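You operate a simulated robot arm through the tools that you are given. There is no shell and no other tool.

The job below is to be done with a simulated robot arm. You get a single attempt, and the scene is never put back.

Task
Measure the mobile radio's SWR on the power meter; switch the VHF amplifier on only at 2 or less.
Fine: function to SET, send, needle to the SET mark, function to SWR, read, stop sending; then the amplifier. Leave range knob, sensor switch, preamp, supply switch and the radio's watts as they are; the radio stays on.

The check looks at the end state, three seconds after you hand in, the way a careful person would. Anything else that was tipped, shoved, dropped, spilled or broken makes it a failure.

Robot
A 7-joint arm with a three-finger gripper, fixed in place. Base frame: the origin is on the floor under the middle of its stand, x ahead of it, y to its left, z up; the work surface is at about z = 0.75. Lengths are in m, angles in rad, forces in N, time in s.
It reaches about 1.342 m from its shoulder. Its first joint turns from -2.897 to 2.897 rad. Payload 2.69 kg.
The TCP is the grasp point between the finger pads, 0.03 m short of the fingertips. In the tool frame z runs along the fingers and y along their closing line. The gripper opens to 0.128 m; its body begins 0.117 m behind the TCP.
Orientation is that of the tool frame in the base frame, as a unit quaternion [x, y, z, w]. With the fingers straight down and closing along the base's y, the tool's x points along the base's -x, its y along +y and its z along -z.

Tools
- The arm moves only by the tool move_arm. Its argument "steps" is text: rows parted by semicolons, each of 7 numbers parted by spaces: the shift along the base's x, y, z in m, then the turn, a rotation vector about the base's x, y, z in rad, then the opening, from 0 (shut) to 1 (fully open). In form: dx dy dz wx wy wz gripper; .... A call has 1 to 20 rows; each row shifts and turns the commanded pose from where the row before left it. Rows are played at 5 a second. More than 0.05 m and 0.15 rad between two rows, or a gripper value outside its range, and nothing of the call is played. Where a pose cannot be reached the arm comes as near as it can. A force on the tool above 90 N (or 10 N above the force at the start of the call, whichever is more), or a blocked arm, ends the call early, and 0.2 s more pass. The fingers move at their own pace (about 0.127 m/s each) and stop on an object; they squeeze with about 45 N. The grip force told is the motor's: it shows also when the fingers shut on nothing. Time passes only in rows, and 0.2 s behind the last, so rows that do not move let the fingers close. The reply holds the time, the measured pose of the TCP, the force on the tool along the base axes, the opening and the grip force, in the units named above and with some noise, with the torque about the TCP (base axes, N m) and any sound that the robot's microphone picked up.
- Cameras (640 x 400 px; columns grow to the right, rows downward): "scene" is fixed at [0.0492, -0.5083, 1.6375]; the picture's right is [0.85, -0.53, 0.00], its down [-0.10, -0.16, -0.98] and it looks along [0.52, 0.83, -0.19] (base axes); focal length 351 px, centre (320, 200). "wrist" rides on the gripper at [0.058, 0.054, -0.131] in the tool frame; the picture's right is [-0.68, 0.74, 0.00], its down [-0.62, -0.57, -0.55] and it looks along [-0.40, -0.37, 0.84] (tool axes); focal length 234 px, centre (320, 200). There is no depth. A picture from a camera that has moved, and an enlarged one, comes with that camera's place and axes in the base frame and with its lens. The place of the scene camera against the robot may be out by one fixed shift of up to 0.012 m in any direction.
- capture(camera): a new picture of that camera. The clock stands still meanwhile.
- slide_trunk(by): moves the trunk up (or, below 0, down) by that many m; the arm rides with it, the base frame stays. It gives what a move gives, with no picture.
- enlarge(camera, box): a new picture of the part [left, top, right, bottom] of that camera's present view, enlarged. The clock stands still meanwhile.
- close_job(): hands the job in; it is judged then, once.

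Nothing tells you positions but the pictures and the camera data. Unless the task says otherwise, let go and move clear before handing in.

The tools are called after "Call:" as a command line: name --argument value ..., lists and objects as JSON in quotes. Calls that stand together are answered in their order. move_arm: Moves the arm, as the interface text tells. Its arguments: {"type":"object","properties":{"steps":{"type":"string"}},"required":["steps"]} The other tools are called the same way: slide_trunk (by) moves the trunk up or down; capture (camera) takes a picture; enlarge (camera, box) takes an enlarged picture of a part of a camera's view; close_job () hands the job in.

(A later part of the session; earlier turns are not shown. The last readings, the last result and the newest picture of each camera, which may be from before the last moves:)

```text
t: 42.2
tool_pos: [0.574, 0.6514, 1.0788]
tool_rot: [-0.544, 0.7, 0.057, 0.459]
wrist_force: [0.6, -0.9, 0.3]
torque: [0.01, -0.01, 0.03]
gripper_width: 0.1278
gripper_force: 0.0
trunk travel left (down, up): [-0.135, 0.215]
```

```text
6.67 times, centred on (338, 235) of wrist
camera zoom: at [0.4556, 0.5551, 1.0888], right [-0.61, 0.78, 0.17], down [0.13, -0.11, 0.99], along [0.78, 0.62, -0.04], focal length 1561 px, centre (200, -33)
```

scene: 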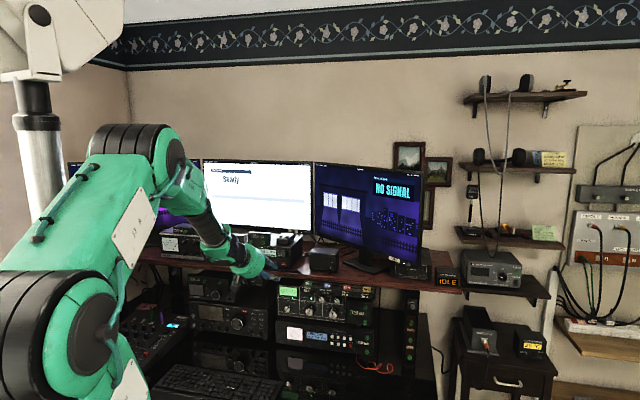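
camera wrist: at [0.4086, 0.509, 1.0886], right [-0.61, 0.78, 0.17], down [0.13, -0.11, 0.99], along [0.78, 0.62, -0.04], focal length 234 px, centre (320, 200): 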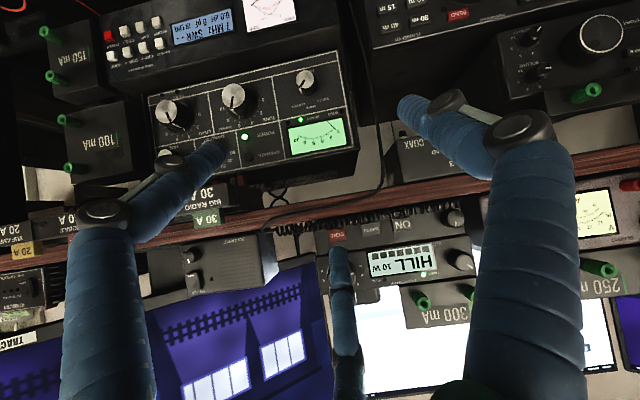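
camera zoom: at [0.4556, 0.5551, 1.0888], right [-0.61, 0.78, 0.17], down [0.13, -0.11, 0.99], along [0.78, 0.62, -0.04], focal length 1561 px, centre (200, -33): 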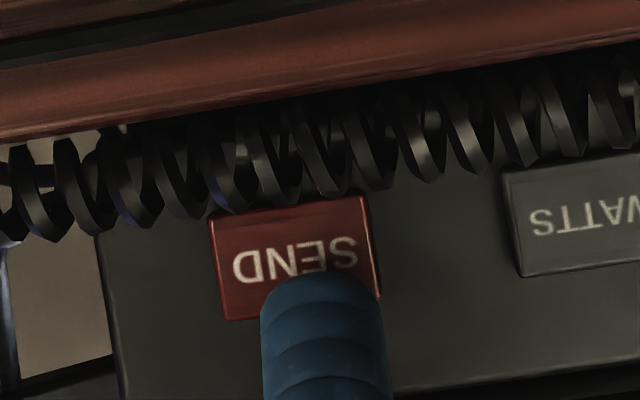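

Still no contact, so I'll go on in small steps.

Call:
move_arm --steps "0.0012 0.0012 0 0 0 0 1; 0.0012 0.0012 0 0 0 0 1"

Call:
move_arm --steps "0.0012 0.0012 0 0 0 0 1; 0.0012 0.0012 0 0 0 0 1"

Call:
enlarge --camera "scene" --box '[256, 240, 304, 270]'

```text
t: 42.9
tool_pos: [0.5762, 0.6543, 1.0776]
tool_rot: [-0.545, 0.7, 0.057, 0.459]
wrist_force: [-0.4, 0.3, 0.5]
torque: [0.03, 0.01, 0.02]
gripper_width: 0.128
gripper_force: 0.0
trunk travel left (down, up): [-0.135, 0.215]
```

```text
t: 43.5
tool_pos: [0.5792, 0.6563, 1.0788]
tool_rot: [-0.543, 0.7, 0.057, 0.46]
wrist_force: [-3.2, -3.5, 3.7]
torque: [0.32, -0.29, 0.01]
gripper_width: 0.1285
gripper_force: 0.0
trunk travel left (down, up): [-0.135, 0.215]
heard: click
```

```text
13.33 times, centred on (280, 255) of scene
camera zoom: at [0.0492, -0.5083, 1.6375], right [0.85, -0.53, 0.0], down [-0.1, -0.16, -0.98], along [0.52, 0.83, -0.19], focal length 4676 px, centre (853, -533)
```

zoom: 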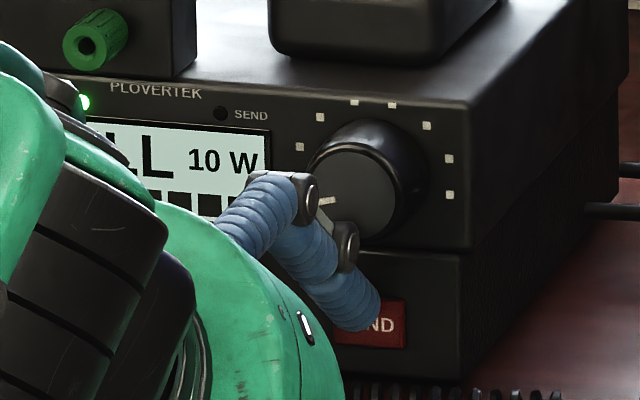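

A click was heard at about 6 N. The SEND lamp still looks dark, so I'll ease back and check again.

Call:
move_arm --steps "0 0 0 0 0 0 1"

Call:
enlarge --camera "scene" --box '[256, 240, 304, 270]'

Call:
enlarge --camera "scene" --box '[150, 225, 214, 265]'

```text
t: 43.9
tool_pos: [0.5786, 0.6548, 1.0787]
tool_rot: [-0.544, 0.7, 0.058, 0.46]
wrist_force: [-3.3, -4.1, 3.9]
torque: [0.35, -0.3, 0.02]
gripper_width: 0.128
gripper_force: 0.1
trunk travel left (down, up): [-0.135, 0.215]
```

```text
13.33 times, centred on (280, 255) of scene
camera zoom: at [0.0492, -0.5083, 1.6375], right [0.85, -0.53, 0.0], down [-0.1, -0.16, -0.98], along [0.52, 0.83, -0.19], focal length 4676 px, centre (853, -533)
```

zoom: 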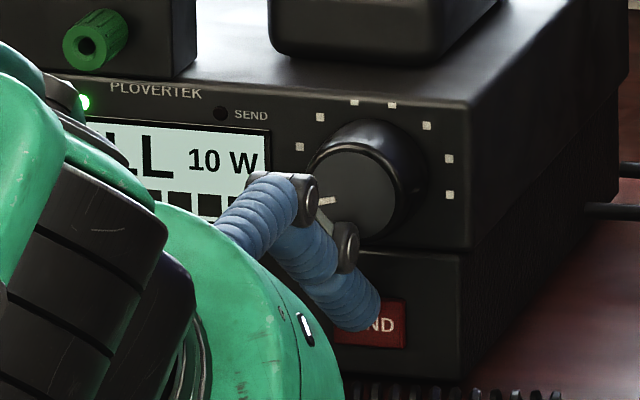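

```text
10.00 times, centred on (182, 245) of scene
camera zoom: at [0.0492, -0.5083, 1.6375], right [0.85, -0.53, 0.0], down [-0.1, -0.16, -0.98], along [0.52, 0.83, -0.19], focal length 3507 px, centre (1700, -250)
```

zoom: 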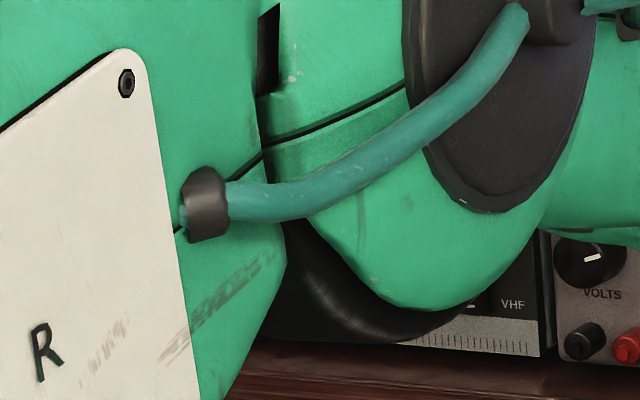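

The lamp is still dark while pressed. I'll back off 8 mm to release the key and check again.

Call:
move_arm --steps "-0.003 -0.003 0 0 0 0 1; -0.003 -0.003 0 0 0 0 1"

Call:
enlarge --camera "scene" --box '[256, 240, 304, 270]'

Call:
enlarge --camera "wrist" --box '[290, 200, 450, 300]'

```text
t: 44.5
tool_pos: [0.5728, 0.6495, 1.0787]
tool_rot: [-0.545, 0.7, 0.058, 0.458]
wrist_force: [-0.8, 0.3, -0.3]
torque: [0.03, 0.01, 0.0]
gripper_width: 0.1281
gripper_force: 0.1
trunk travel left (down, up): [-0.135, 0.215]
```

```text
13.33 times, centred on (280, 255) of scene
camera zoom: at [0.0492, -0.5083, 1.6375], right [0.85, -0.53, 0.0], down [-0.1, -0.16, -0.98], along [0.52, 0.83, -0.19], focal length 4676 px, centre (853, -533)
```

zoom: 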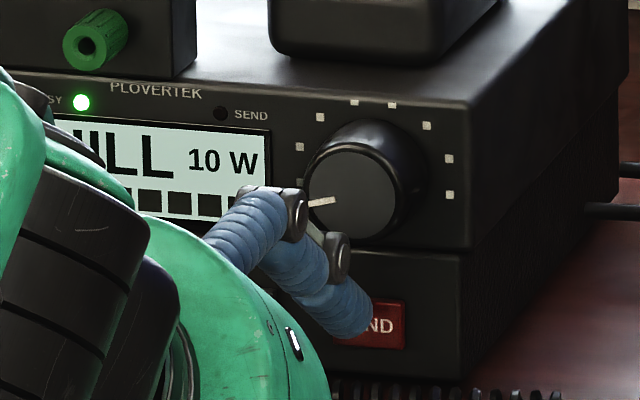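

```text
4.00 times, centred on (370, 250) of wrist
camera zoom: at [0.4541, 0.5538, 1.0886], right [-0.61, 0.78, 0.17], down [0.13, -0.11, 0.98], along [0.78, 0.62, -0.04], focal length 937 px, centre (120, 0)
```

zoom: 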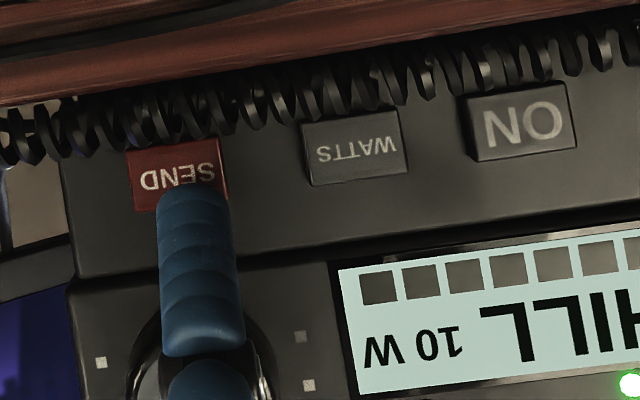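

The SEND lamp is still dark and the display is unchanged. I'll look at the other indicators before trying again.

Call:
capture --camera "scene"

Call:
enlarge --camera "scene" --box '[258, 242, 290, 262]'

Call:
enlarge --camera "scene" --box '[384, 250, 464, 300]'

```text
taken
```

scene: 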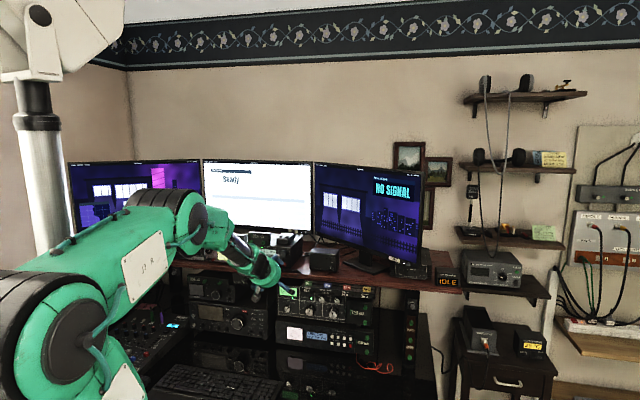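

```text
16.00 times, centred on (274, 252) of scene
camera zoom: at [0.0492, -0.5083, 1.6375], right [0.85, -0.53, 0.0], down [-0.1, -0.16, -0.98], along [0.52, 0.83, -0.19], focal length 5611 px, centre (1056, -632)
```

zoom: 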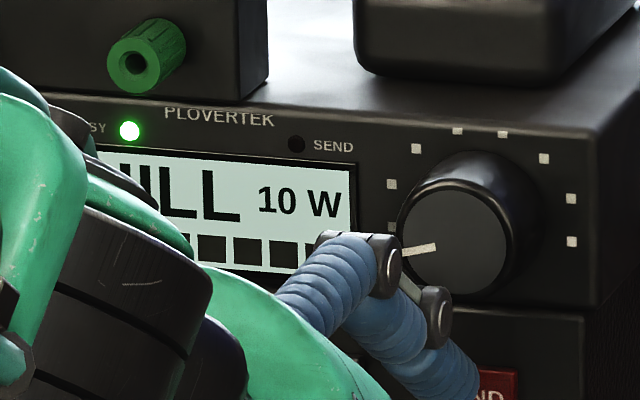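

```text
8.00 times, centred on (424, 275) of scene
camera zoom: at [0.0492, -0.5083, 1.6375], right [0.85, -0.53, 0.0], down [-0.1, -0.16, -0.98], along [0.52, 0.83, -0.19], focal length 2806 px, centre (-512, -400)
```

zoom: 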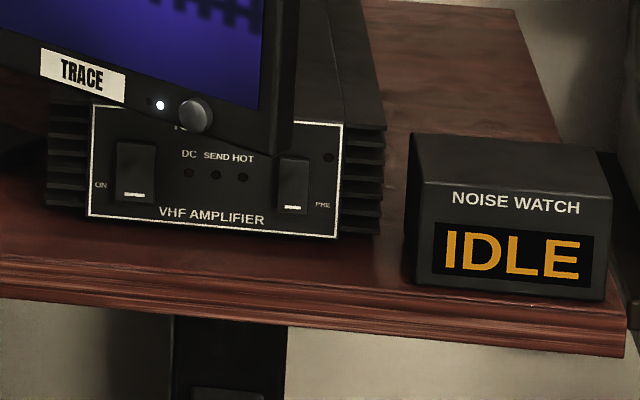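

Nothing changed on the displays, so the key may need a deeper press. I'll press again, a little further.

Call:
move_arm --steps "0.003 0.003 0 0 0 0 1; 0.003 0.003 0 0 0 0 1; 0.0012 0.0012 0 0 0 0 1"

Call:
enlarge --camera "scene" --box '[258, 242, 290, 262]'

Call:
enlarge --camera "wrist" --box '[290, 200, 386, 260]'

```text
t: 45.2
tool_pos: [0.579, 0.657, 1.0797]
tool_rot: [-0.544, 0.7, 0.056, 0.46]
wrist_force: [-4.7, -4.1, 5.6]
torque: [0.39, -0.34, 0.06]
gripper_width: 0.1289
gripper_force: 0.0
trunk travel left (down, up): [-0.135, 0.215]
heard: click
```

```text
16.00 times, centred on (274, 252) of scene
camera zoom: at [0.0492, -0.5083, 1.6375], right [0.85, -0.53, 0.0], down [-0.1, -0.16, -0.98], along [0.52, 0.83, -0.19], focal length 5611 px, centre (1056, -632)
```

zoom: 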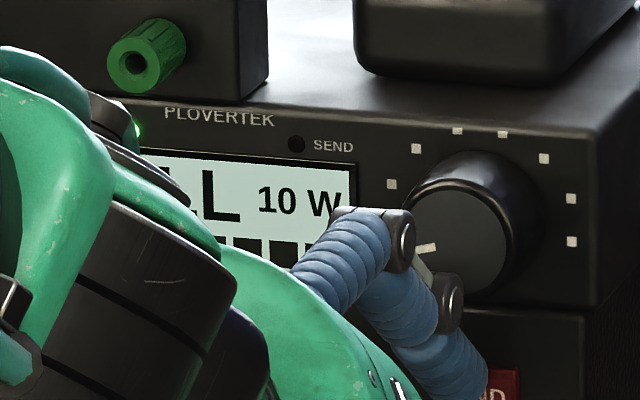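

```text
6.67 times, centred on (338, 230) of wrist
camera zoom: at [0.4612, 0.561, 1.0898], right [-0.61, 0.78, 0.17], down [0.13, -0.11, 0.99], along [0.78, 0.62, -0.04], focal length 1561 px, centre (200, 0)
```

zoom: 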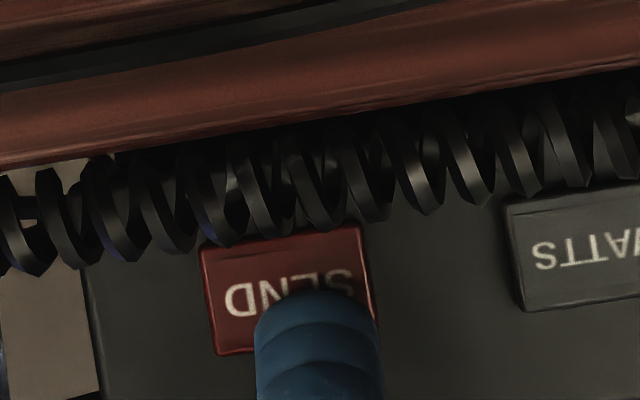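

It clicks again but the lamp stays dark even while held. I'll try one slightly deeper push to rule out travel before considering the BUSY lamp.

Call:
move_arm --steps "0.0014 0.0014 0 0 0 0 1; 0.0014 0.0014 0 0 0 0 1; 0 0 0 0 0 0 1; 0 0 0 0 0 0 1; 0 0 0 0 0 0 1"

Call:
enlarge --camera "scene" --box '[258, 242, 290, 262]'

Call:
enlarge --camera "wrist" --box '[290, 190, 482, 310]'

```text
t: 46.5
tool_pos: [0.5809, 0.6587, 1.0802]
tool_rot: [-0.543, 0.7, 0.057, 0.46]
wrist_force: [-9.1, -8.3, 14.4]
torque: [1.03, -0.9, 0.03]
gripper_width: 0.1298
gripper_force: 0.9
trunk travel left (down, up): [-0.135, 0.215]
```

```text
16.00 times, centred on (274, 252) of scene
camera zoom: at [0.0492, -0.5083, 1.6375], right [0.85, -0.53, 0.0], down [-0.1, -0.16, -0.98], along [0.52, 0.83, -0.19], focal length 5611 px, centre (1056, -632)
```

zoom: 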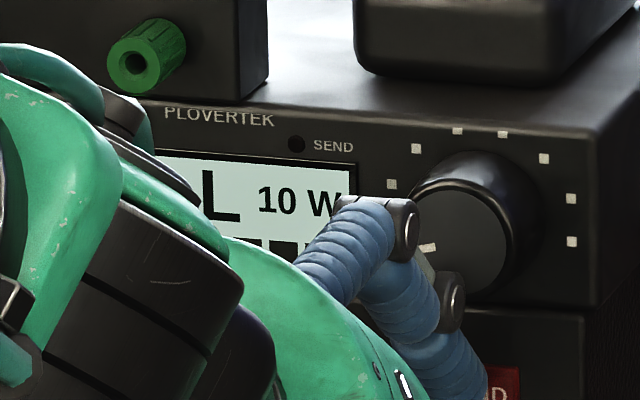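

```text
3.33 times, centred on (386, 250) of wrist
camera zoom: at [0.4634, 0.5634, 1.0903], right [-0.61, 0.78, 0.17], down [0.13, -0.11, 0.99], along [0.78, 0.62, -0.04], focal length 781 px, centre (100, 33)
```

zoom: 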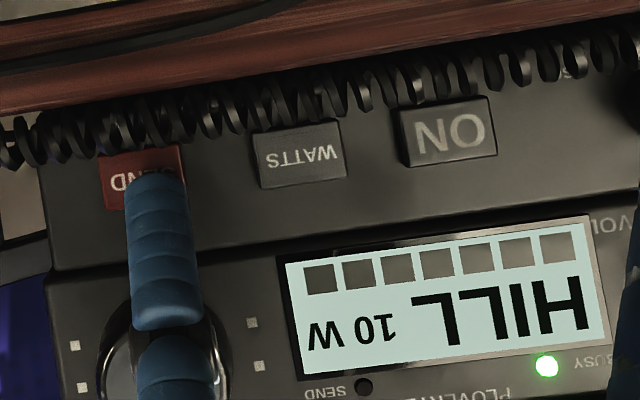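

Even bottomed out there's no send, so I'll back away and see whether the meter or the BUSY lamp has changed.

Call:
move_arm --steps "-0.0014 -0.0014 0 0 0 0 1; -0.005 -0.005 0 0 0 0 1; -0.012 -0.012 0 0 0 0 1; -0.015 -0.015 0.01 0 0 0 1; -0.015 -0.015 0.02 0 0 0 1; 0 0 0.03 0 0 0 1; 0 0 0.03 0 0 0 1"

Call:
capture --camera "scene"

Call:
capture --camera "wrist"

```text
t: 48.0
tool_pos: [0.5346, 0.6105, 1.1697]
tool_rot: [-0.544, 0.7, 0.058, 0.459]
wrist_force: [-0.5, -0.6, -0.3]
torque: [0.03, -0.05, 0.0]
gripper_width: 0.1278
gripper_force: 0.1
trunk travel left (down, up): [-0.135, 0.215]
```

```text
taken
```

scene: 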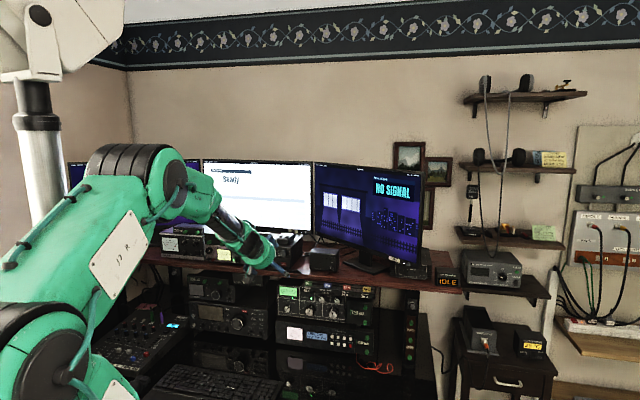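

```text
taken
camera wrist: at [0.4158, 0.5151, 1.1793], right [-0.61, 0.78, 0.17], down [0.13, -0.11, 0.98], along [0.78, 0.62, -0.04], focal length 234 px, centre (320, 200)
```

wrist: 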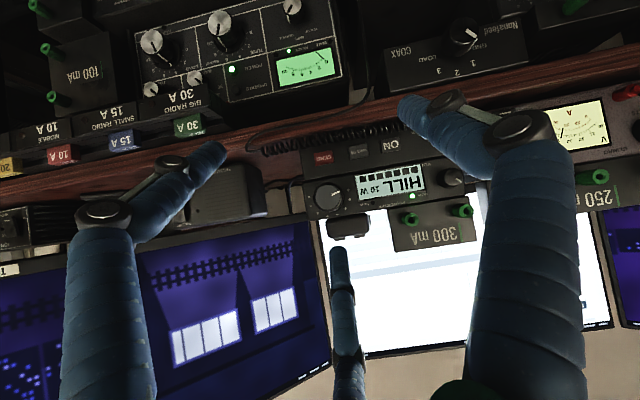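

Call:
enlarge --camera "scene" --box '[150, 222, 214, 262]'

Call:
enlarge --camera "wrist" --box '[290, 130, 482, 250]'

Call:
enlarge --camera "scene" --box '[60, 230, 140, 280]'

Call:
enlarge --camera "scene" --box '[120, 270, 280, 370]'

```text
10.00 times, centred on (182, 242) of scene
camera zoom: at [0.0492, -0.5083, 1.6375], right [0.85, -0.53, 0.0], down [-0.1, -0.16, -0.98], along [0.52, 0.83, -0.19], focal length 3507 px, centre (1700, -220)
```

zoom: 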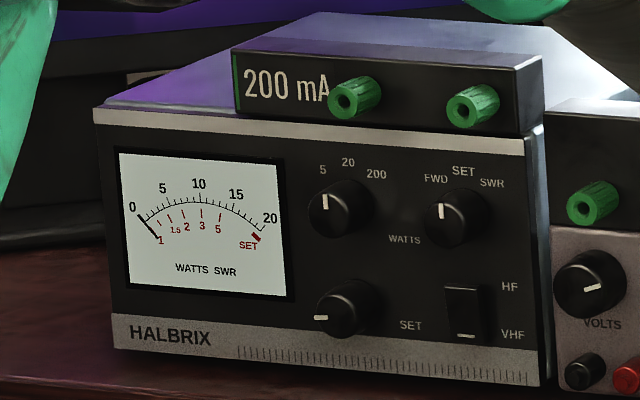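

```text
3.33 times, centred on (386, 190) of wrist
camera zoom: at [0.4158, 0.5151, 1.1793], right [-0.61, 0.78, 0.17], down [0.13, -0.11, 0.98], along [0.78, 0.62, -0.04], focal length 781 px, centre (100, 233)
```

zoom: 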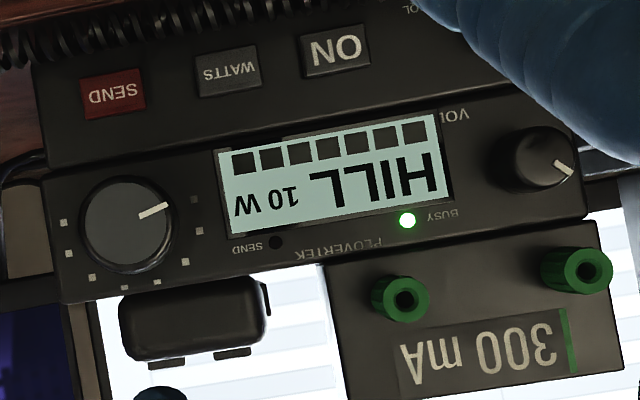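

```text
8.00 times, centred on (100, 255) of scene
camera zoom: at [0.0492, -0.5083, 1.6375], right [0.85, -0.53, 0.0], down [-0.1, -0.16, -0.98], along [0.52, 0.83, -0.19], focal length 2806 px, centre (2080, -240)
```

zoom: 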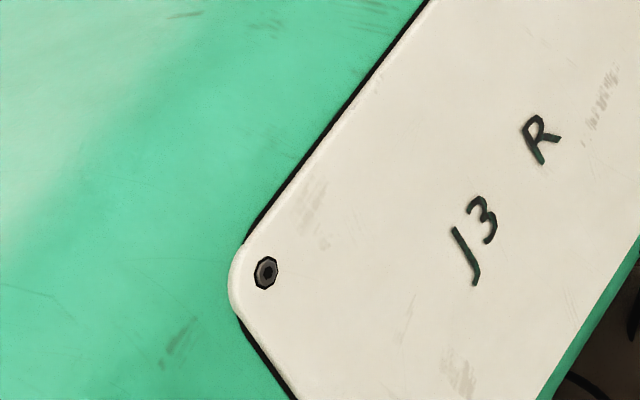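

```text
4.00 times, centred on (200, 320) of scene
camera zoom: at [0.0492, -0.5083, 1.6375], right [0.85, -0.53, 0.0], down [-0.1, -0.16, -0.98], along [0.52, 0.83, -0.19], focal length 1403 px, centre (800, -280)
```

zoom: 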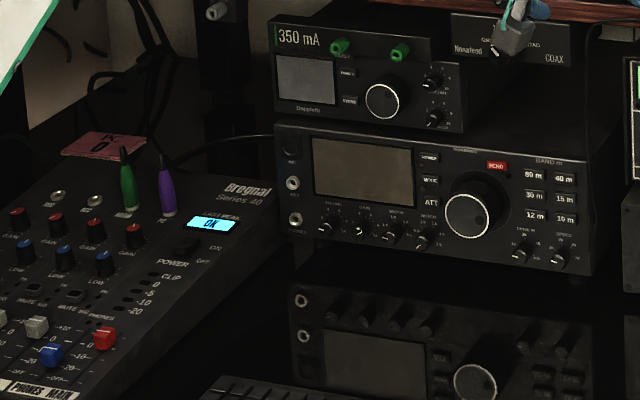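

The needle is at rest and both pointers are where they should be, so the radio isn't sending. BUSY is lit with a full signal bar, so the channel may be occupied and locking out SEND. I'll wait a few seconds and watch it.

Call:
move_arm --steps "0 0 0 0 0 0 1; 0 0 0 0 0 0 1; 0 0 0 0 0 0 1; 0 0 0 0 0 0 1; 0 0 0 0 0 0 1; 0 0 0 0 0 0 1; 0 0 0 0 0 0 1; 0 0 0 0 0 0 1; 0 0 0 0 0 0 1; 0 0 0 0 0 0 1; 0 0 0 0 0 0 1; 0 0 0 0 0 0 1; 0 0 0 0 0 0 1; 0 0 0 0 0 0 1; 0 0 0 0 0 0 1; 0 0 0 0 0 0 1; 0 0 0 0 0 0 1; 0 0 0 0 0 0 1; 0 0 0 0 0 0 1; 0 0 0 0 0 0 1"

Call:
enlarge --camera "wrist" --box '[290, 130, 482, 250]'

Call:
enlarge --camera "scene" --box '[240, 222, 320, 272]'

```text
t: 52.2
tool_pos: [0.5351, 0.6112, 1.1684]
tool_rot: [-0.544, 0.7, 0.056, 0.459]
wrist_force: [-0.1, 0.1, 0.2]
torque: [-0.04, 0.03, 0.0]
gripper_width: 0.1283
gripper_force: 0.0
trunk travel left (down, up): [-0.135, 0.215]
```

```text
3.33 times, centred on (386, 190) of wrist
camera zoom: at [0.4161, 0.5155, 1.1798], right [-0.61, 0.78, 0.17], down [0.13, -0.11, 0.99], along [0.78, 0.62, -0.04], focal length 781 px, centre (100, 233)
```

zoom: 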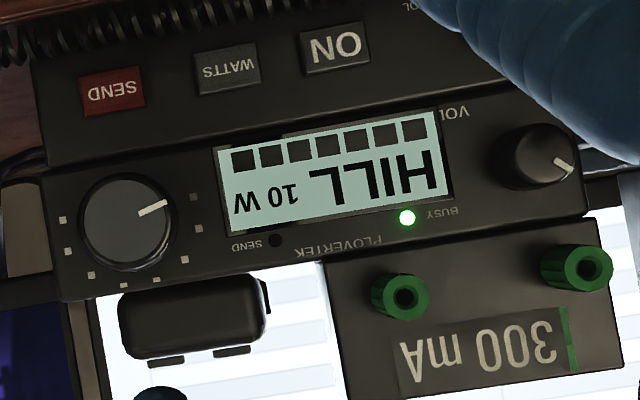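

```text
8.00 times, centred on (280, 247) of scene
camera zoom: at [0.0492, -0.5083, 1.6375], right [0.85, -0.53, 0.0], down [-0.1, -0.16, -0.98], along [0.52, 0.83, -0.19], focal length 2806 px, centre (640, -176)
```

zoom: 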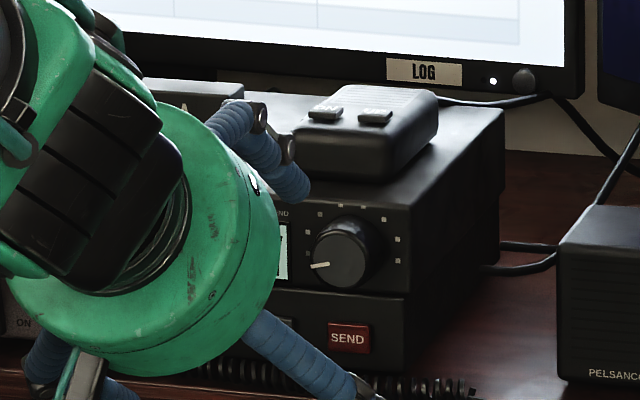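

BUSY is still lit. I'll wait a bit longer, checking the lamp.

Call:
move_arm --steps "0 0 0 0 0 0 1; 0 0 0 0 0 0 1; 0 0 0 0 0 0 1; 0 0 0 0 0 0 1; 0 0 0 0 0 0 1; 0 0 0 0 0 0 1; 0 0 0 0 0 0 1; 0 0 0 0 0 0 1; 0 0 0 0 0 0 1; 0 0 0 0 0 0 1; 0 0 0 0 0 0 1; 0 0 0 0 0 0 1; 0 0 0 0 0 0 1; 0 0 0 0 0 0 1; 0 0 0 0 0 0 1; 0 0 0 0 0 0 1; 0 0 0 0 0 0 1; 0 0 0 0 0 0 1; 0 0 0 0 0 0 1; 0 0 0 0 0 0 1"

Call:
enlarge --camera "wrist" --box '[290, 130, 482, 250]'

Call:
move_arm --steps "0 0 0 0 0 0 1; 0 0 0 0 0 0 1; 0 0 0 0 0 0 1; 0 0 0 0 0 0 1; 0 0 0 0 0 0 1; 0 0 0 0 0 0 1; 0 0 0 0 0 0 1; 0 0 0 0 0 0 1; 0 0 0 0 0 0 1; 0 0 0 0 0 0 1; 0 0 0 0 0 0 1; 0 0 0 0 0 0 1; 0 0 0 0 0 0 1; 0 0 0 0 0 0 1; 0 0 0 0 0 0 1; 0 0 0 0 0 0 1; 0 0 0 0 0 0 1; 0 0 0 0 0 0 1; 0 0 0 0 0 0 1; 0 0 0 0 0 0 1"

Call:
enlarge --camera "wrist" --box '[290, 130, 482, 250]'

Call:
move_arm --steps "0 0 0 0 0 0 1; 0 0 0 0 0 0 1; 0 0 0 0 0 0 1; 0 0 0 0 0 0 1; 0 0 0 0 0 0 1; 0 0 0 0 0 0 1; 0 0 0 0 0 0 1; 0 0 0 0 0 0 1; 0 0 0 0 0 0 1; 0 0 0 0 0 0 1; 0 0 0 0 0 0 1; 0 0 0 0 0 0 1; 0 0 0 0 0 0 1; 0 0 0 0 0 0 1; 0 0 0 0 0 0 1; 0 0 0 0 0 0 1; 0 0 0 0 0 0 1; 0 0 0 0 0 0 1; 0 0 0 0 0 0 1; 0 0 0 0 0 0 1"

Call:
enlarge --camera "wrist" --box '[290, 130, 482, 250]'

```text
t: 56.5
tool_pos: [0.5345, 0.611, 1.1696]
tool_rot: [-0.544, 0.7, 0.057, 0.459]
wrist_force: [0.5, -1.2, -0.1]
torque: [-0.01, 0.01, -0.01]
gripper_width: 0.1279
gripper_force: 0.1
trunk travel left (down, up): [-0.135, 0.215]
```

```text
3.33 times, centred on (386, 190) of wrist
camera zoom: at [0.4162, 0.5155, 1.1798], right [-0.61, 0.78, 0.17], down [0.13, -0.11, 0.99], along [0.78, 0.62, -0.04], focal length 781 px, centre (100, 233)
```

zoom: 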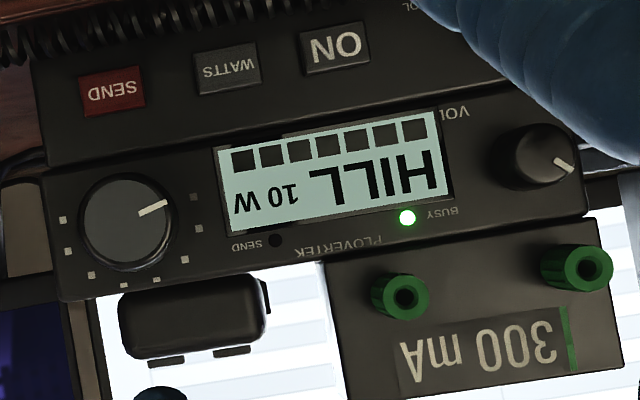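

```text
t: 60.6
tool_pos: [0.5352, 0.61, 1.1706]
tool_rot: [-0.545, 0.7, 0.056, 0.459]
wrist_force: [-0.4, 0.1, 0.8]
torque: [0.01, 0.01, -0.03]
gripper_width: 0.1281
gripper_force: 0.1
trunk travel left (down, up): [-0.135, 0.215]
```

```text
3.33 times, centred on (386, 190) of wrist
camera zoom: at [0.4161, 0.5155, 1.1798], right [-0.61, 0.78, 0.17], down [0.13, -0.11, 0.99], along [0.78, 0.62, -0.04], focal length 781 px, centre (100, 233)
```

zoom: 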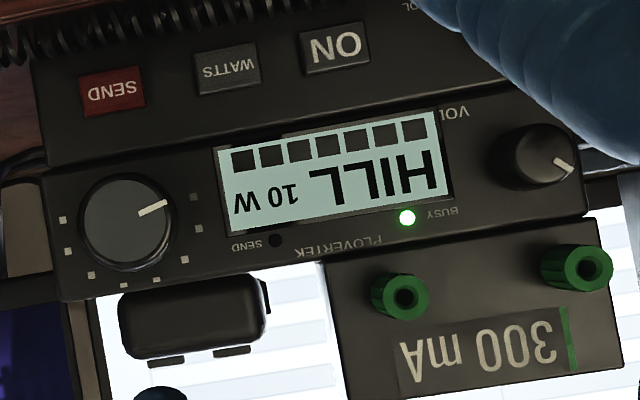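

```text
t: 64.8
tool_pos: [0.5355, 0.6125, 1.1685]
tool_rot: [-0.544, 0.7, 0.056, 0.459]
wrist_force: [-1.5, 0.1, -0.1]
torque: [0.02, 0.01, -0.02]
gripper_width: 0.1281
gripper_force: 0.1
trunk travel left (down, up): [-0.135, 0.215]
```

```text
3.33 times, centred on (386, 190) of wrist
camera zoom: at [0.4162, 0.5155, 1.1798], right [-0.61, 0.78, 0.17], down [0.13, -0.11, 0.99], along [0.78, 0.62, -0.04], focal length 781 px, centre (100, 233)
```

zoom: 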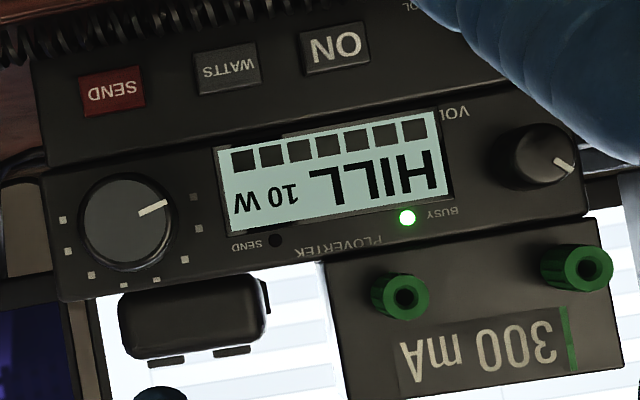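

BUSY stays lit steadily, so waiting may not be enough. I'll look around the station for notes or indicators that explain the lockout.

Call:
enlarge --camera "scene" --box '[460, 70, 600, 180]'

Call:
enlarge --camera "scene" --box '[200, 155, 320, 230]'

Call:
enlarge --camera "scene" --box '[560, 110, 640, 290]'

Call:
enlarge --camera "scene" --box '[300, 160, 440, 280]'

Call:
enlarge --camera "scene" --box '[60, 150, 220, 250]'

```text
3.64 times, centred on (530, 125) of scene
camera zoom: at [0.0492, -0.5083, 1.6375], right [0.85, -0.53, 0.0], down [-0.1, -0.16, -0.98], along [0.52, 0.83, -0.19], focal length 1275 px, centre (-444, 473)
```

zoom: 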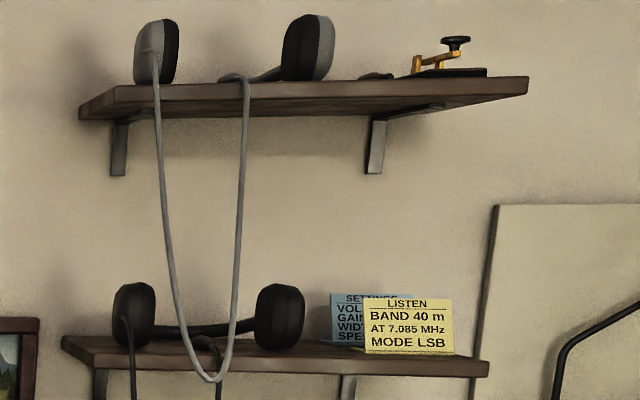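

```text
5.33 times, centred on (260, 192) of scene
camera zoom: at [0.0492, -0.5083, 1.6375], right [0.85, -0.53, 0.0], down [-0.1, -0.16, -0.98], along [0.52, 0.83, -0.19], focal length 1870 px, centre (640, 240)
```

zoom: 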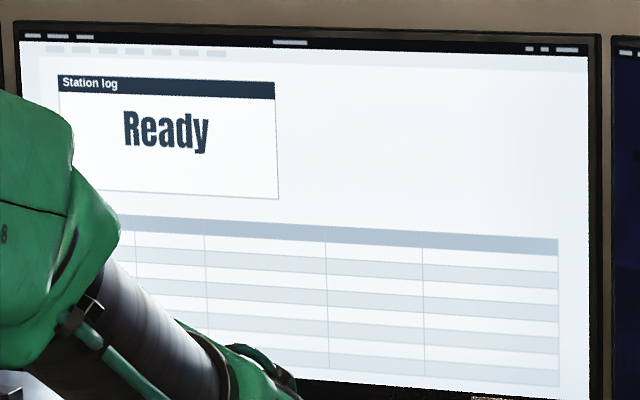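

```text
2.22 times, centred on (600, 200) of scene
camera zoom: at [0.0492, -0.5083, 1.6375], right [0.85, -0.53, 0.0], down [-0.1, -0.16, -0.98], along [0.52, 0.83, -0.19], focal length 779 px, centre (-302, 200)
```

zoom: 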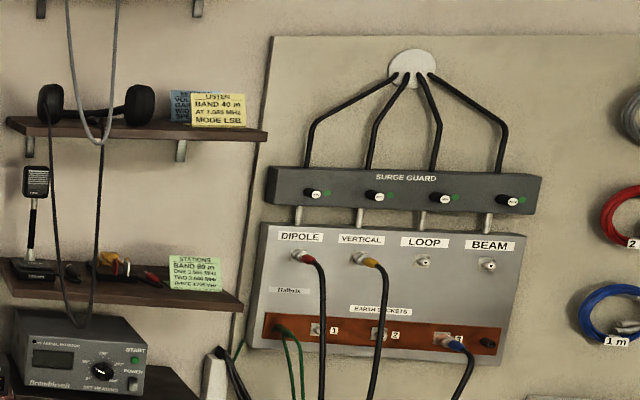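

```text
3.33 times, centred on (370, 220) of scene
camera zoom: at [0.0492, -0.5083, 1.6375], right [0.85, -0.53, 0.0], down [-0.1, -0.16, -0.98], along [0.52, 0.83, -0.19], focal length 1169 px, centre (153, 133)
```

zoom: 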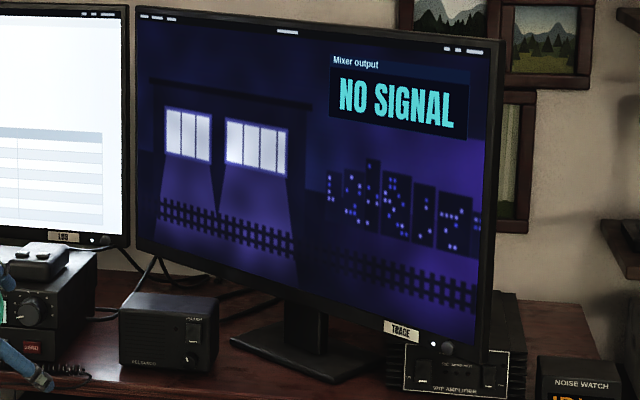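

```text
4.00 times, centred on (140, 200) of scene
camera zoom: at [0.0492, -0.5083, 1.6375], right [0.85, -0.53, 0.0], down [-0.1, -0.16, -0.98], along [0.52, 0.83, -0.19], focal length 1403 px, centre (1040, 200)
```

zoom: 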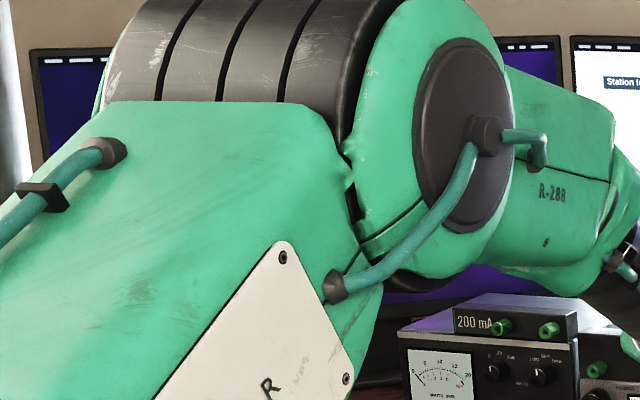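

None of the notes concern this radio. I've pressed SEND twice, which might have latched on and then off, so I'll press once more, fully, then back off and look at both the lamp and the meter.

Call:
move_arm --steps "0 0 -0.03 0 0 0 1; 0 0 -0.03 0 0 0 1; 0 0 -0.03 0 0 0 1; 0.008 0.008 0 0 0 0 1; 0.008 0.008 0 0 0 0 1; 0.008 0.008 0 0 0 0 1; 0.008 0.008 0 0 0 0 1; 0.007 0.007 0 0 0 0 1; 0.0017 0.0017 0 0 0 0 1; 0.0017 0.0017 0 0 0 0 1; 0.0017 0.0017 0 0 0 0 1; 0 0 0 0 0 0 1"

Call:
enlarge --camera "wrist" --box '[290, 190, 482, 310]'

```text
t: 67.5
tool_pos: [0.5786, 0.6546, 1.0797]
tool_rot: [-0.543, 0.7, 0.057, 0.46]
wrist_force: [-2.7, -2.9, 4.0]
torque: [0.27, -0.21, 0.0]
gripper_width: 0.1285
gripper_force: 0.0
trunk travel left (down, up): [-0.135, 0.215]
```

```text
3.33 times, centred on (386, 250) of wrist
camera zoom: at [0.4599, 0.559, 1.0892], right [-0.61, 0.78, 0.17], down [0.13, -0.11, 0.99], along [0.78, 0.62, -0.04], focal length 781 px, centre (100, 33)
```

zoom: 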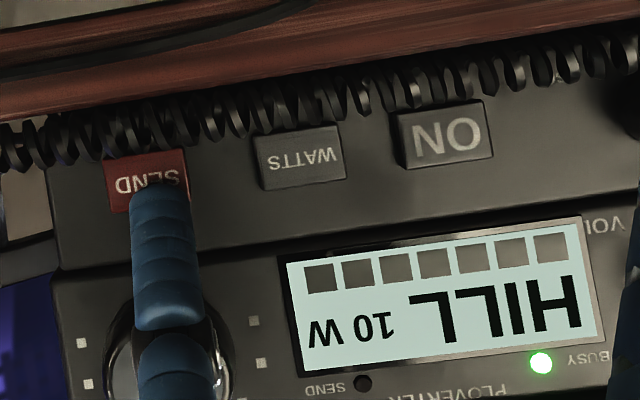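

In contact with no click yet, so I'll go a bit further.

Call:
move_arm --steps "0.0009 0.0009 0 0 0 0 1"

Call:
enlarge --camera "wrist" --box '[290, 190, 482, 310]'

```text
t: 67.8
tool_pos: [0.5789, 0.6561, 1.0788]
tool_rot: [-0.544, 0.7, 0.058, 0.459]
wrist_force: [-2.3, -3.3, 3.5]
torque: [0.36, -0.29, -0.02]
gripper_width: 0.1284
gripper_force: 0.1
trunk travel left (down, up): [-0.135, 0.215]
heard: click
```

```text
3.33 times, centred on (386, 250) of wrist
camera zoom: at [0.4606, 0.5601, 1.0895], right [-0.61, 0.78, 0.17], down [0.13, -0.11, 0.98], along [0.78, 0.62, -0.04], focal length 781 px, centre (100, 33)
```

zoom: 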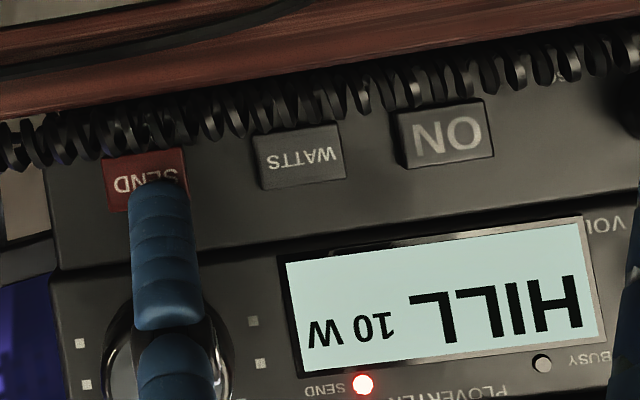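

SEND is lit red and BUSY is off, so the radio is now transmitting. I'll withdraw cleanly, level the hand and close the fingers part-way, then confirm the lamp and read the meter.

Call:
move_arm --steps "-0.0118 -0.0118 0 0 0 0 1; -0.0118 -0.0118 0 0 0 0 1; -0.0118 -0.0118 0 0 0 0 0.6; 0 0 0.02 0.0864 -0.0864 0 0.3; 0 0 0.02 0.0864 -0.0864 0 0.22; 0 0 0.02 0.0864 -0.0864 0 0.22; 0 0 0.01 0.0864 -0.0864 0 0.22; 0 0 0 0.0864 -0.0864 0 0.22"

Call:
enlarge --camera "scene" --box '[150, 222, 214, 262]'

Call:
capture --camera "wrist"

Call:
enlarge --camera "scene" --box '[240, 230, 304, 270]'

```text
t: 69.7
tool_pos: [0.5442, 0.6185, 1.1391]
tool_rot: [-0.44, 0.584, 0.072, 0.679]
wrist_force: [0.5, 0.0, 0.1]
torque: [-0.04, 0.05, -0.03]
gripper_width: 0.0286
gripper_force: 0.2
out of reach, approached as far as the arm can: row 4, 8
trunk travel left (down, up): [-0.135, 0.215]
```

```text
10.00 times, centred on (182, 242) of scene
camera zoom: at [0.0492, -0.5083, 1.6375], right [0.85, -0.53, 0.0], down [-0.1, -0.16, -0.98], along [0.52, 0.83, -0.19], focal length 3507 px, centre (1700, -220)
```

zoom: 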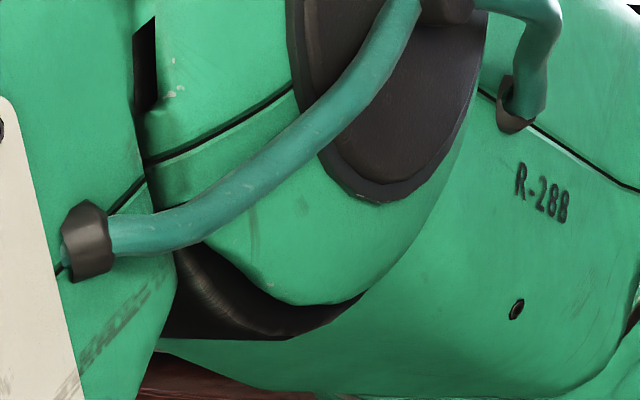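

```text
taken
camera wrist: at [0.435, 0.5374, 1.0681], right [-0.66, 0.73, 0.2], down [-0.24, -0.46, 0.85], along [0.71, 0.51, 0.48], focal length 234 px, centre (320, 200)
```

wrist: 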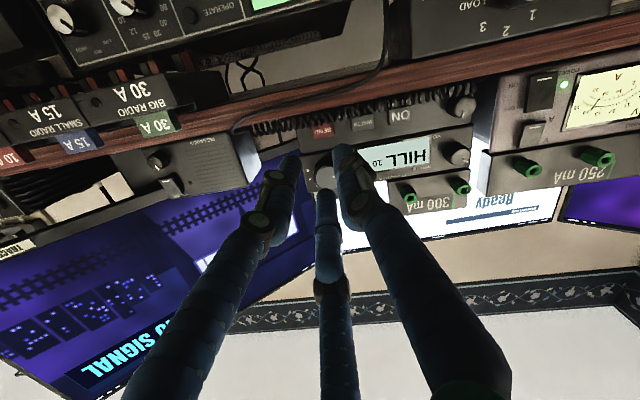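

```text
10.00 times, centred on (272, 250) of scene
camera zoom: at [0.0492, -0.5083, 1.6375], right [0.85, -0.53, 0.0], down [-0.1, -0.16, -0.98], along [0.52, 0.83, -0.19], focal length 3507 px, centre (800, -300)
```

zoom: 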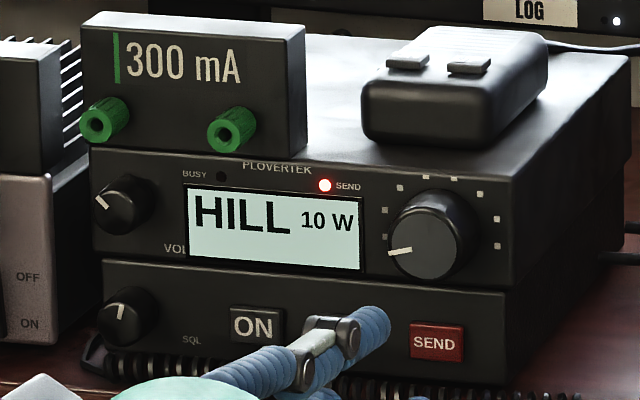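

Sending is confirmed (SEND lit, BUSY dark). I'll traverse left to a staging point near the meter, rolling and yawing into the SET-knob orientation on the way.

Call:
move_arm --steps "-0.0327 0.0323 0.0014 -0.04 -0.053 0.026 0.22; -0.0327 0.0323 0.0014 -0.04 -0.053 0.026 0.22; -0.0327 0.0323 0.0014 -0.04 -0.053 0.026 0.22; -0.0327 0.0323 0.0014 -0.04 -0.053 0.026 0.22; -0.0327 0.0323 0.0014 -0.04 -0.053 0.026 0.22; -0.0327 0.0323 0.0014 -0.04 -0.053 0.026 0.22; -0.0327 0.0323 0.0014 -0.04 -0.053 0.026 0.22; -0.0327 0.0323 0.0014 -0.04 -0.053 0.026 0.22"

Call:
capture --camera "wrist"

Call:
enlarge --camera "scene" --box '[150, 222, 214, 262]'

```text
t: 71.5
tool_pos: [0.2839, 0.8762, 1.148]
tool_rot: [-0.607, 0.382, -0.043, 0.695]
wrist_force: [0.2, -1.2, -0.1]
torque: [0.01, 0.01, 0.03]
gripper_width: 0.0281
gripper_force: 0.1
trunk travel left (down, up): [-0.135, 0.215]
```

```text
taken
camera wrist: at [0.2265, 0.7534, 1.0765], right [-0.77, 0.55, -0.32], down [-0.52, -0.27, 0.81], along [0.35, 0.79, 0.49], focal length 234 px, centre (320, 200)
```

wrist: 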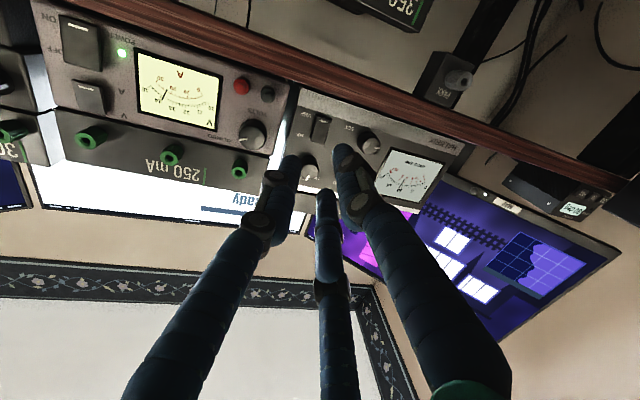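

```text
10.00 times, centred on (182, 242) of scene
camera zoom: at [0.0492, -0.5083, 1.6375], right [0.85, -0.53, 0.0], down [-0.1, -0.16, -0.98], along [0.52, 0.83, -0.19], focal length 3507 px, centre (1700, -220)
```

zoom: 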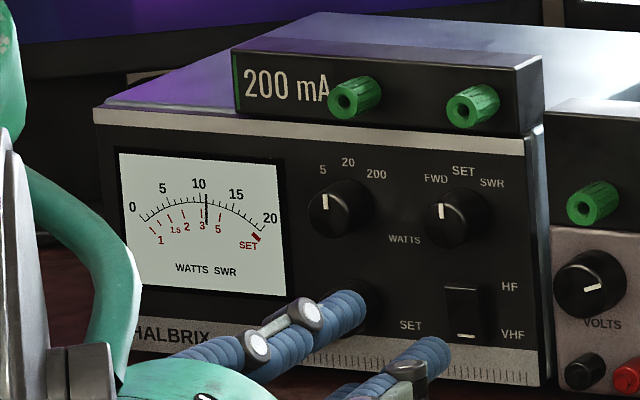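

The needle now reads about 11 on the scale with the function at SET, so it has to be brought up to the SET mark. I'll go to the pre-grasp in front of the SET knob.

Call:
move_arm --steps "-0.0024 0.0262 -0.0045 0 0 0 0.22; -0.0024 0.0262 -0.0045 0 0 0 0.22; -0.0025 0.0263 -0.0046 0 0 0 0.22; 0 0 0 0 0 0 0.22"

Call:
capture --camera "wrist"

Call:
enlarge --camera "wrist" --box '[256, 120, 384, 200]'

Call:
enlarge --camera "scene" --box '[150, 222, 214, 262]'

```text
t: 72.5
tool_pos: [0.2752, 0.9562, 1.1335]
tool_rot: [-0.607, 0.383, -0.043, 0.695]
wrist_force: [-0.1, 1.1, 0.2]
torque: [0.04, 0.01, -0.03]
gripper_width: 0.028
gripper_force: 0.1
trunk travel left (down, up): [-0.135, 0.215]
```

```text
taken
camera wrist: at [0.2187, 0.8331, 1.0625], right [-0.77, 0.55, -0.32], down [-0.52, -0.27, 0.81], along [0.35, 0.79, 0.49], focal length 234 px, centre (320, 200)
```

wrist: 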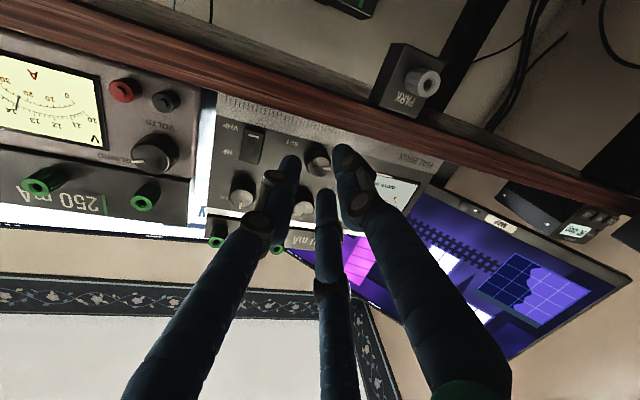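

```text
5.00 times, centred on (320, 160) of wrist
camera zoom: at [0.2187, 0.8331, 1.0625], right [-0.77, 0.55, -0.32], down [-0.52, -0.27, 0.81], along [0.35, 0.79, 0.49], focal length 1171 px, centre (320, 400)
```

zoom: 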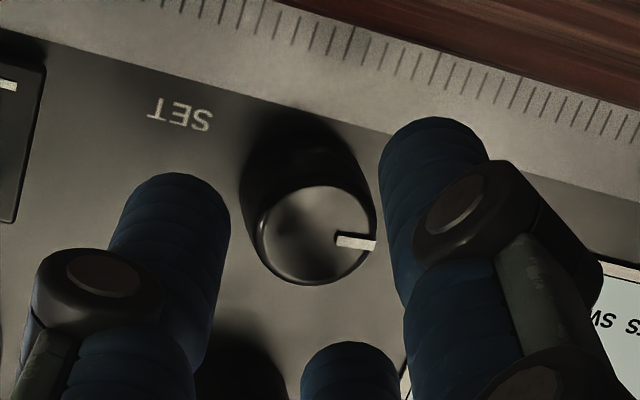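

```text
10.00 times, centred on (182, 242) of scene
camera zoom: at [0.0492, -0.5083, 1.6375], right [0.85, -0.53, 0.0], down [-0.1, -0.16, -0.98], along [0.52, 0.83, -0.19], focal length 3507 px, centre (1700, -220)
```

zoom: 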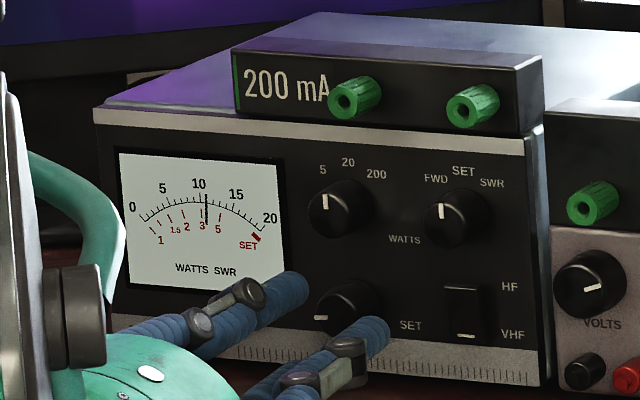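

The SET knob is centred between the fingers. I'll advance 20 mm along the tool axis and close on it.

Call:
move_arm --steps "0 0 0.0012 0 0 0 0.22; 0.0059 0.0082 0 0 0 0 0.22; 0.0059 0.0083 0 0 0 0 0.22; 0 0 0 0 0 0 0.22"

Call:
enlarge --camera "wrist" --box '[256, 120, 384, 200]'

```text
t: 73.5
tool_pos: [0.2881, 0.9719, 1.1361]
tool_rot: [-0.608, 0.382, -0.043, 0.695]
wrist_force: [0.9, 0.0, -0.8]
torque: [0.02, -0.02, 0.01]
gripper_width: 0.0283
gripper_force: 0.0
trunk travel left (down, up): [-0.135, 0.215]
```

```text
5.00 times, centred on (320, 160) of wrist
camera zoom: at [0.2309, 0.8492, 1.0644], right [-0.77, 0.55, -0.32], down [-0.52, -0.27, 0.81], along [0.35, 0.79, 0.49], focal length 1171 px, centre (320, 400)
```

zoom: 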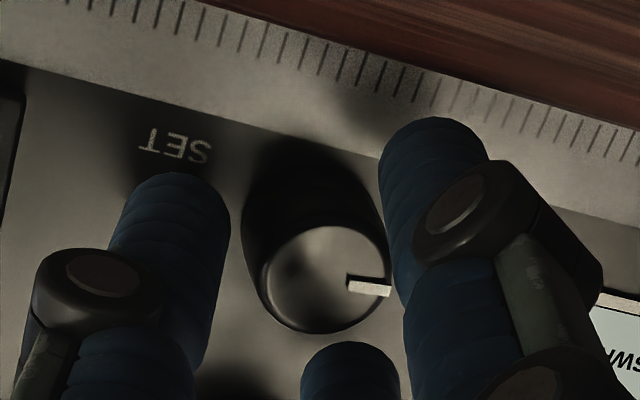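

Nearly centred. A 1 mm nudge, then I'll close on the knob.

Call:
move_arm --steps "-0.0009 0.0007 -0.0004 0 0 0 0.18; 0 0 0 0 0 0 0.12; 0 0 0 0 0 0 0.06; 0 0 0 0 0 0 0.04; 0 0 0 0 0 0 0.04"

Call:
enlarge --camera "wrist" --box '[256, 120, 384, 200]'

Call:
enlarge --camera "scene" --box '[150, 222, 214, 262]'

```text
t: 74.7
tool_pos: [0.2879, 0.9719, 1.1371]
tool_rot: [-0.607, 0.383, -0.043, 0.696]
wrist_force: [12.4, -6.3, 2.8]
torque: [0.16, -0.14, -0.69]
gripper_width: 0.0205
gripper_force: 44.7
trunk travel left (down, up): [-0.135, 0.215]
```

```text
5.00 times, centred on (320, 160) of wrist
camera zoom: at [0.2308, 0.8492, 1.0642], right [-0.77, 0.55, -0.32], down [-0.52, -0.27, 0.81], along [0.36, 0.79, 0.49], focal length 1171 px, centre (320, 400)
```

zoom: 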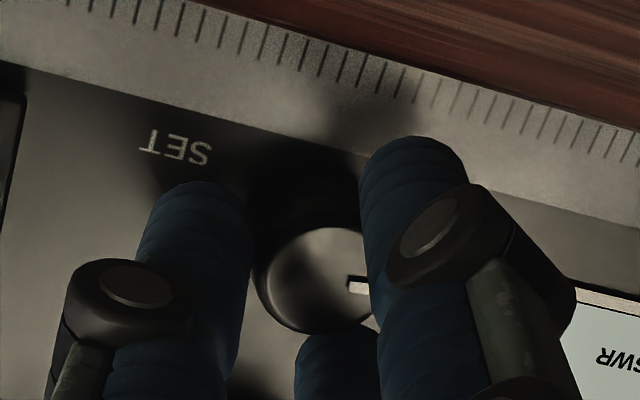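

```text
10.00 times, centred on (182, 242) of scene
camera zoom: at [0.0492, -0.5083, 1.6375], right [0.85, -0.53, 0.0], down [-0.1, -0.16, -0.98], along [0.52, 0.83, -0.19], focal length 3507 px, centre (1700, -220)
```

zoom: 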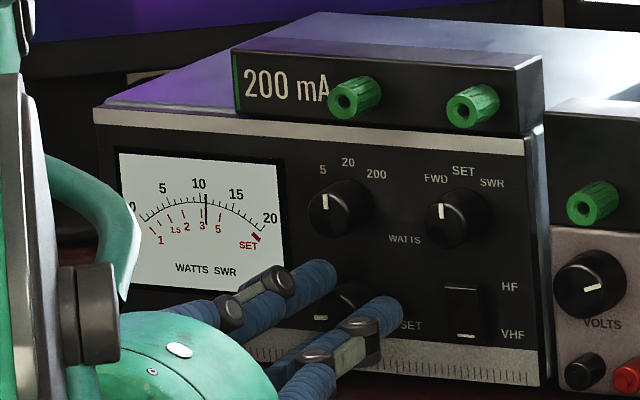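

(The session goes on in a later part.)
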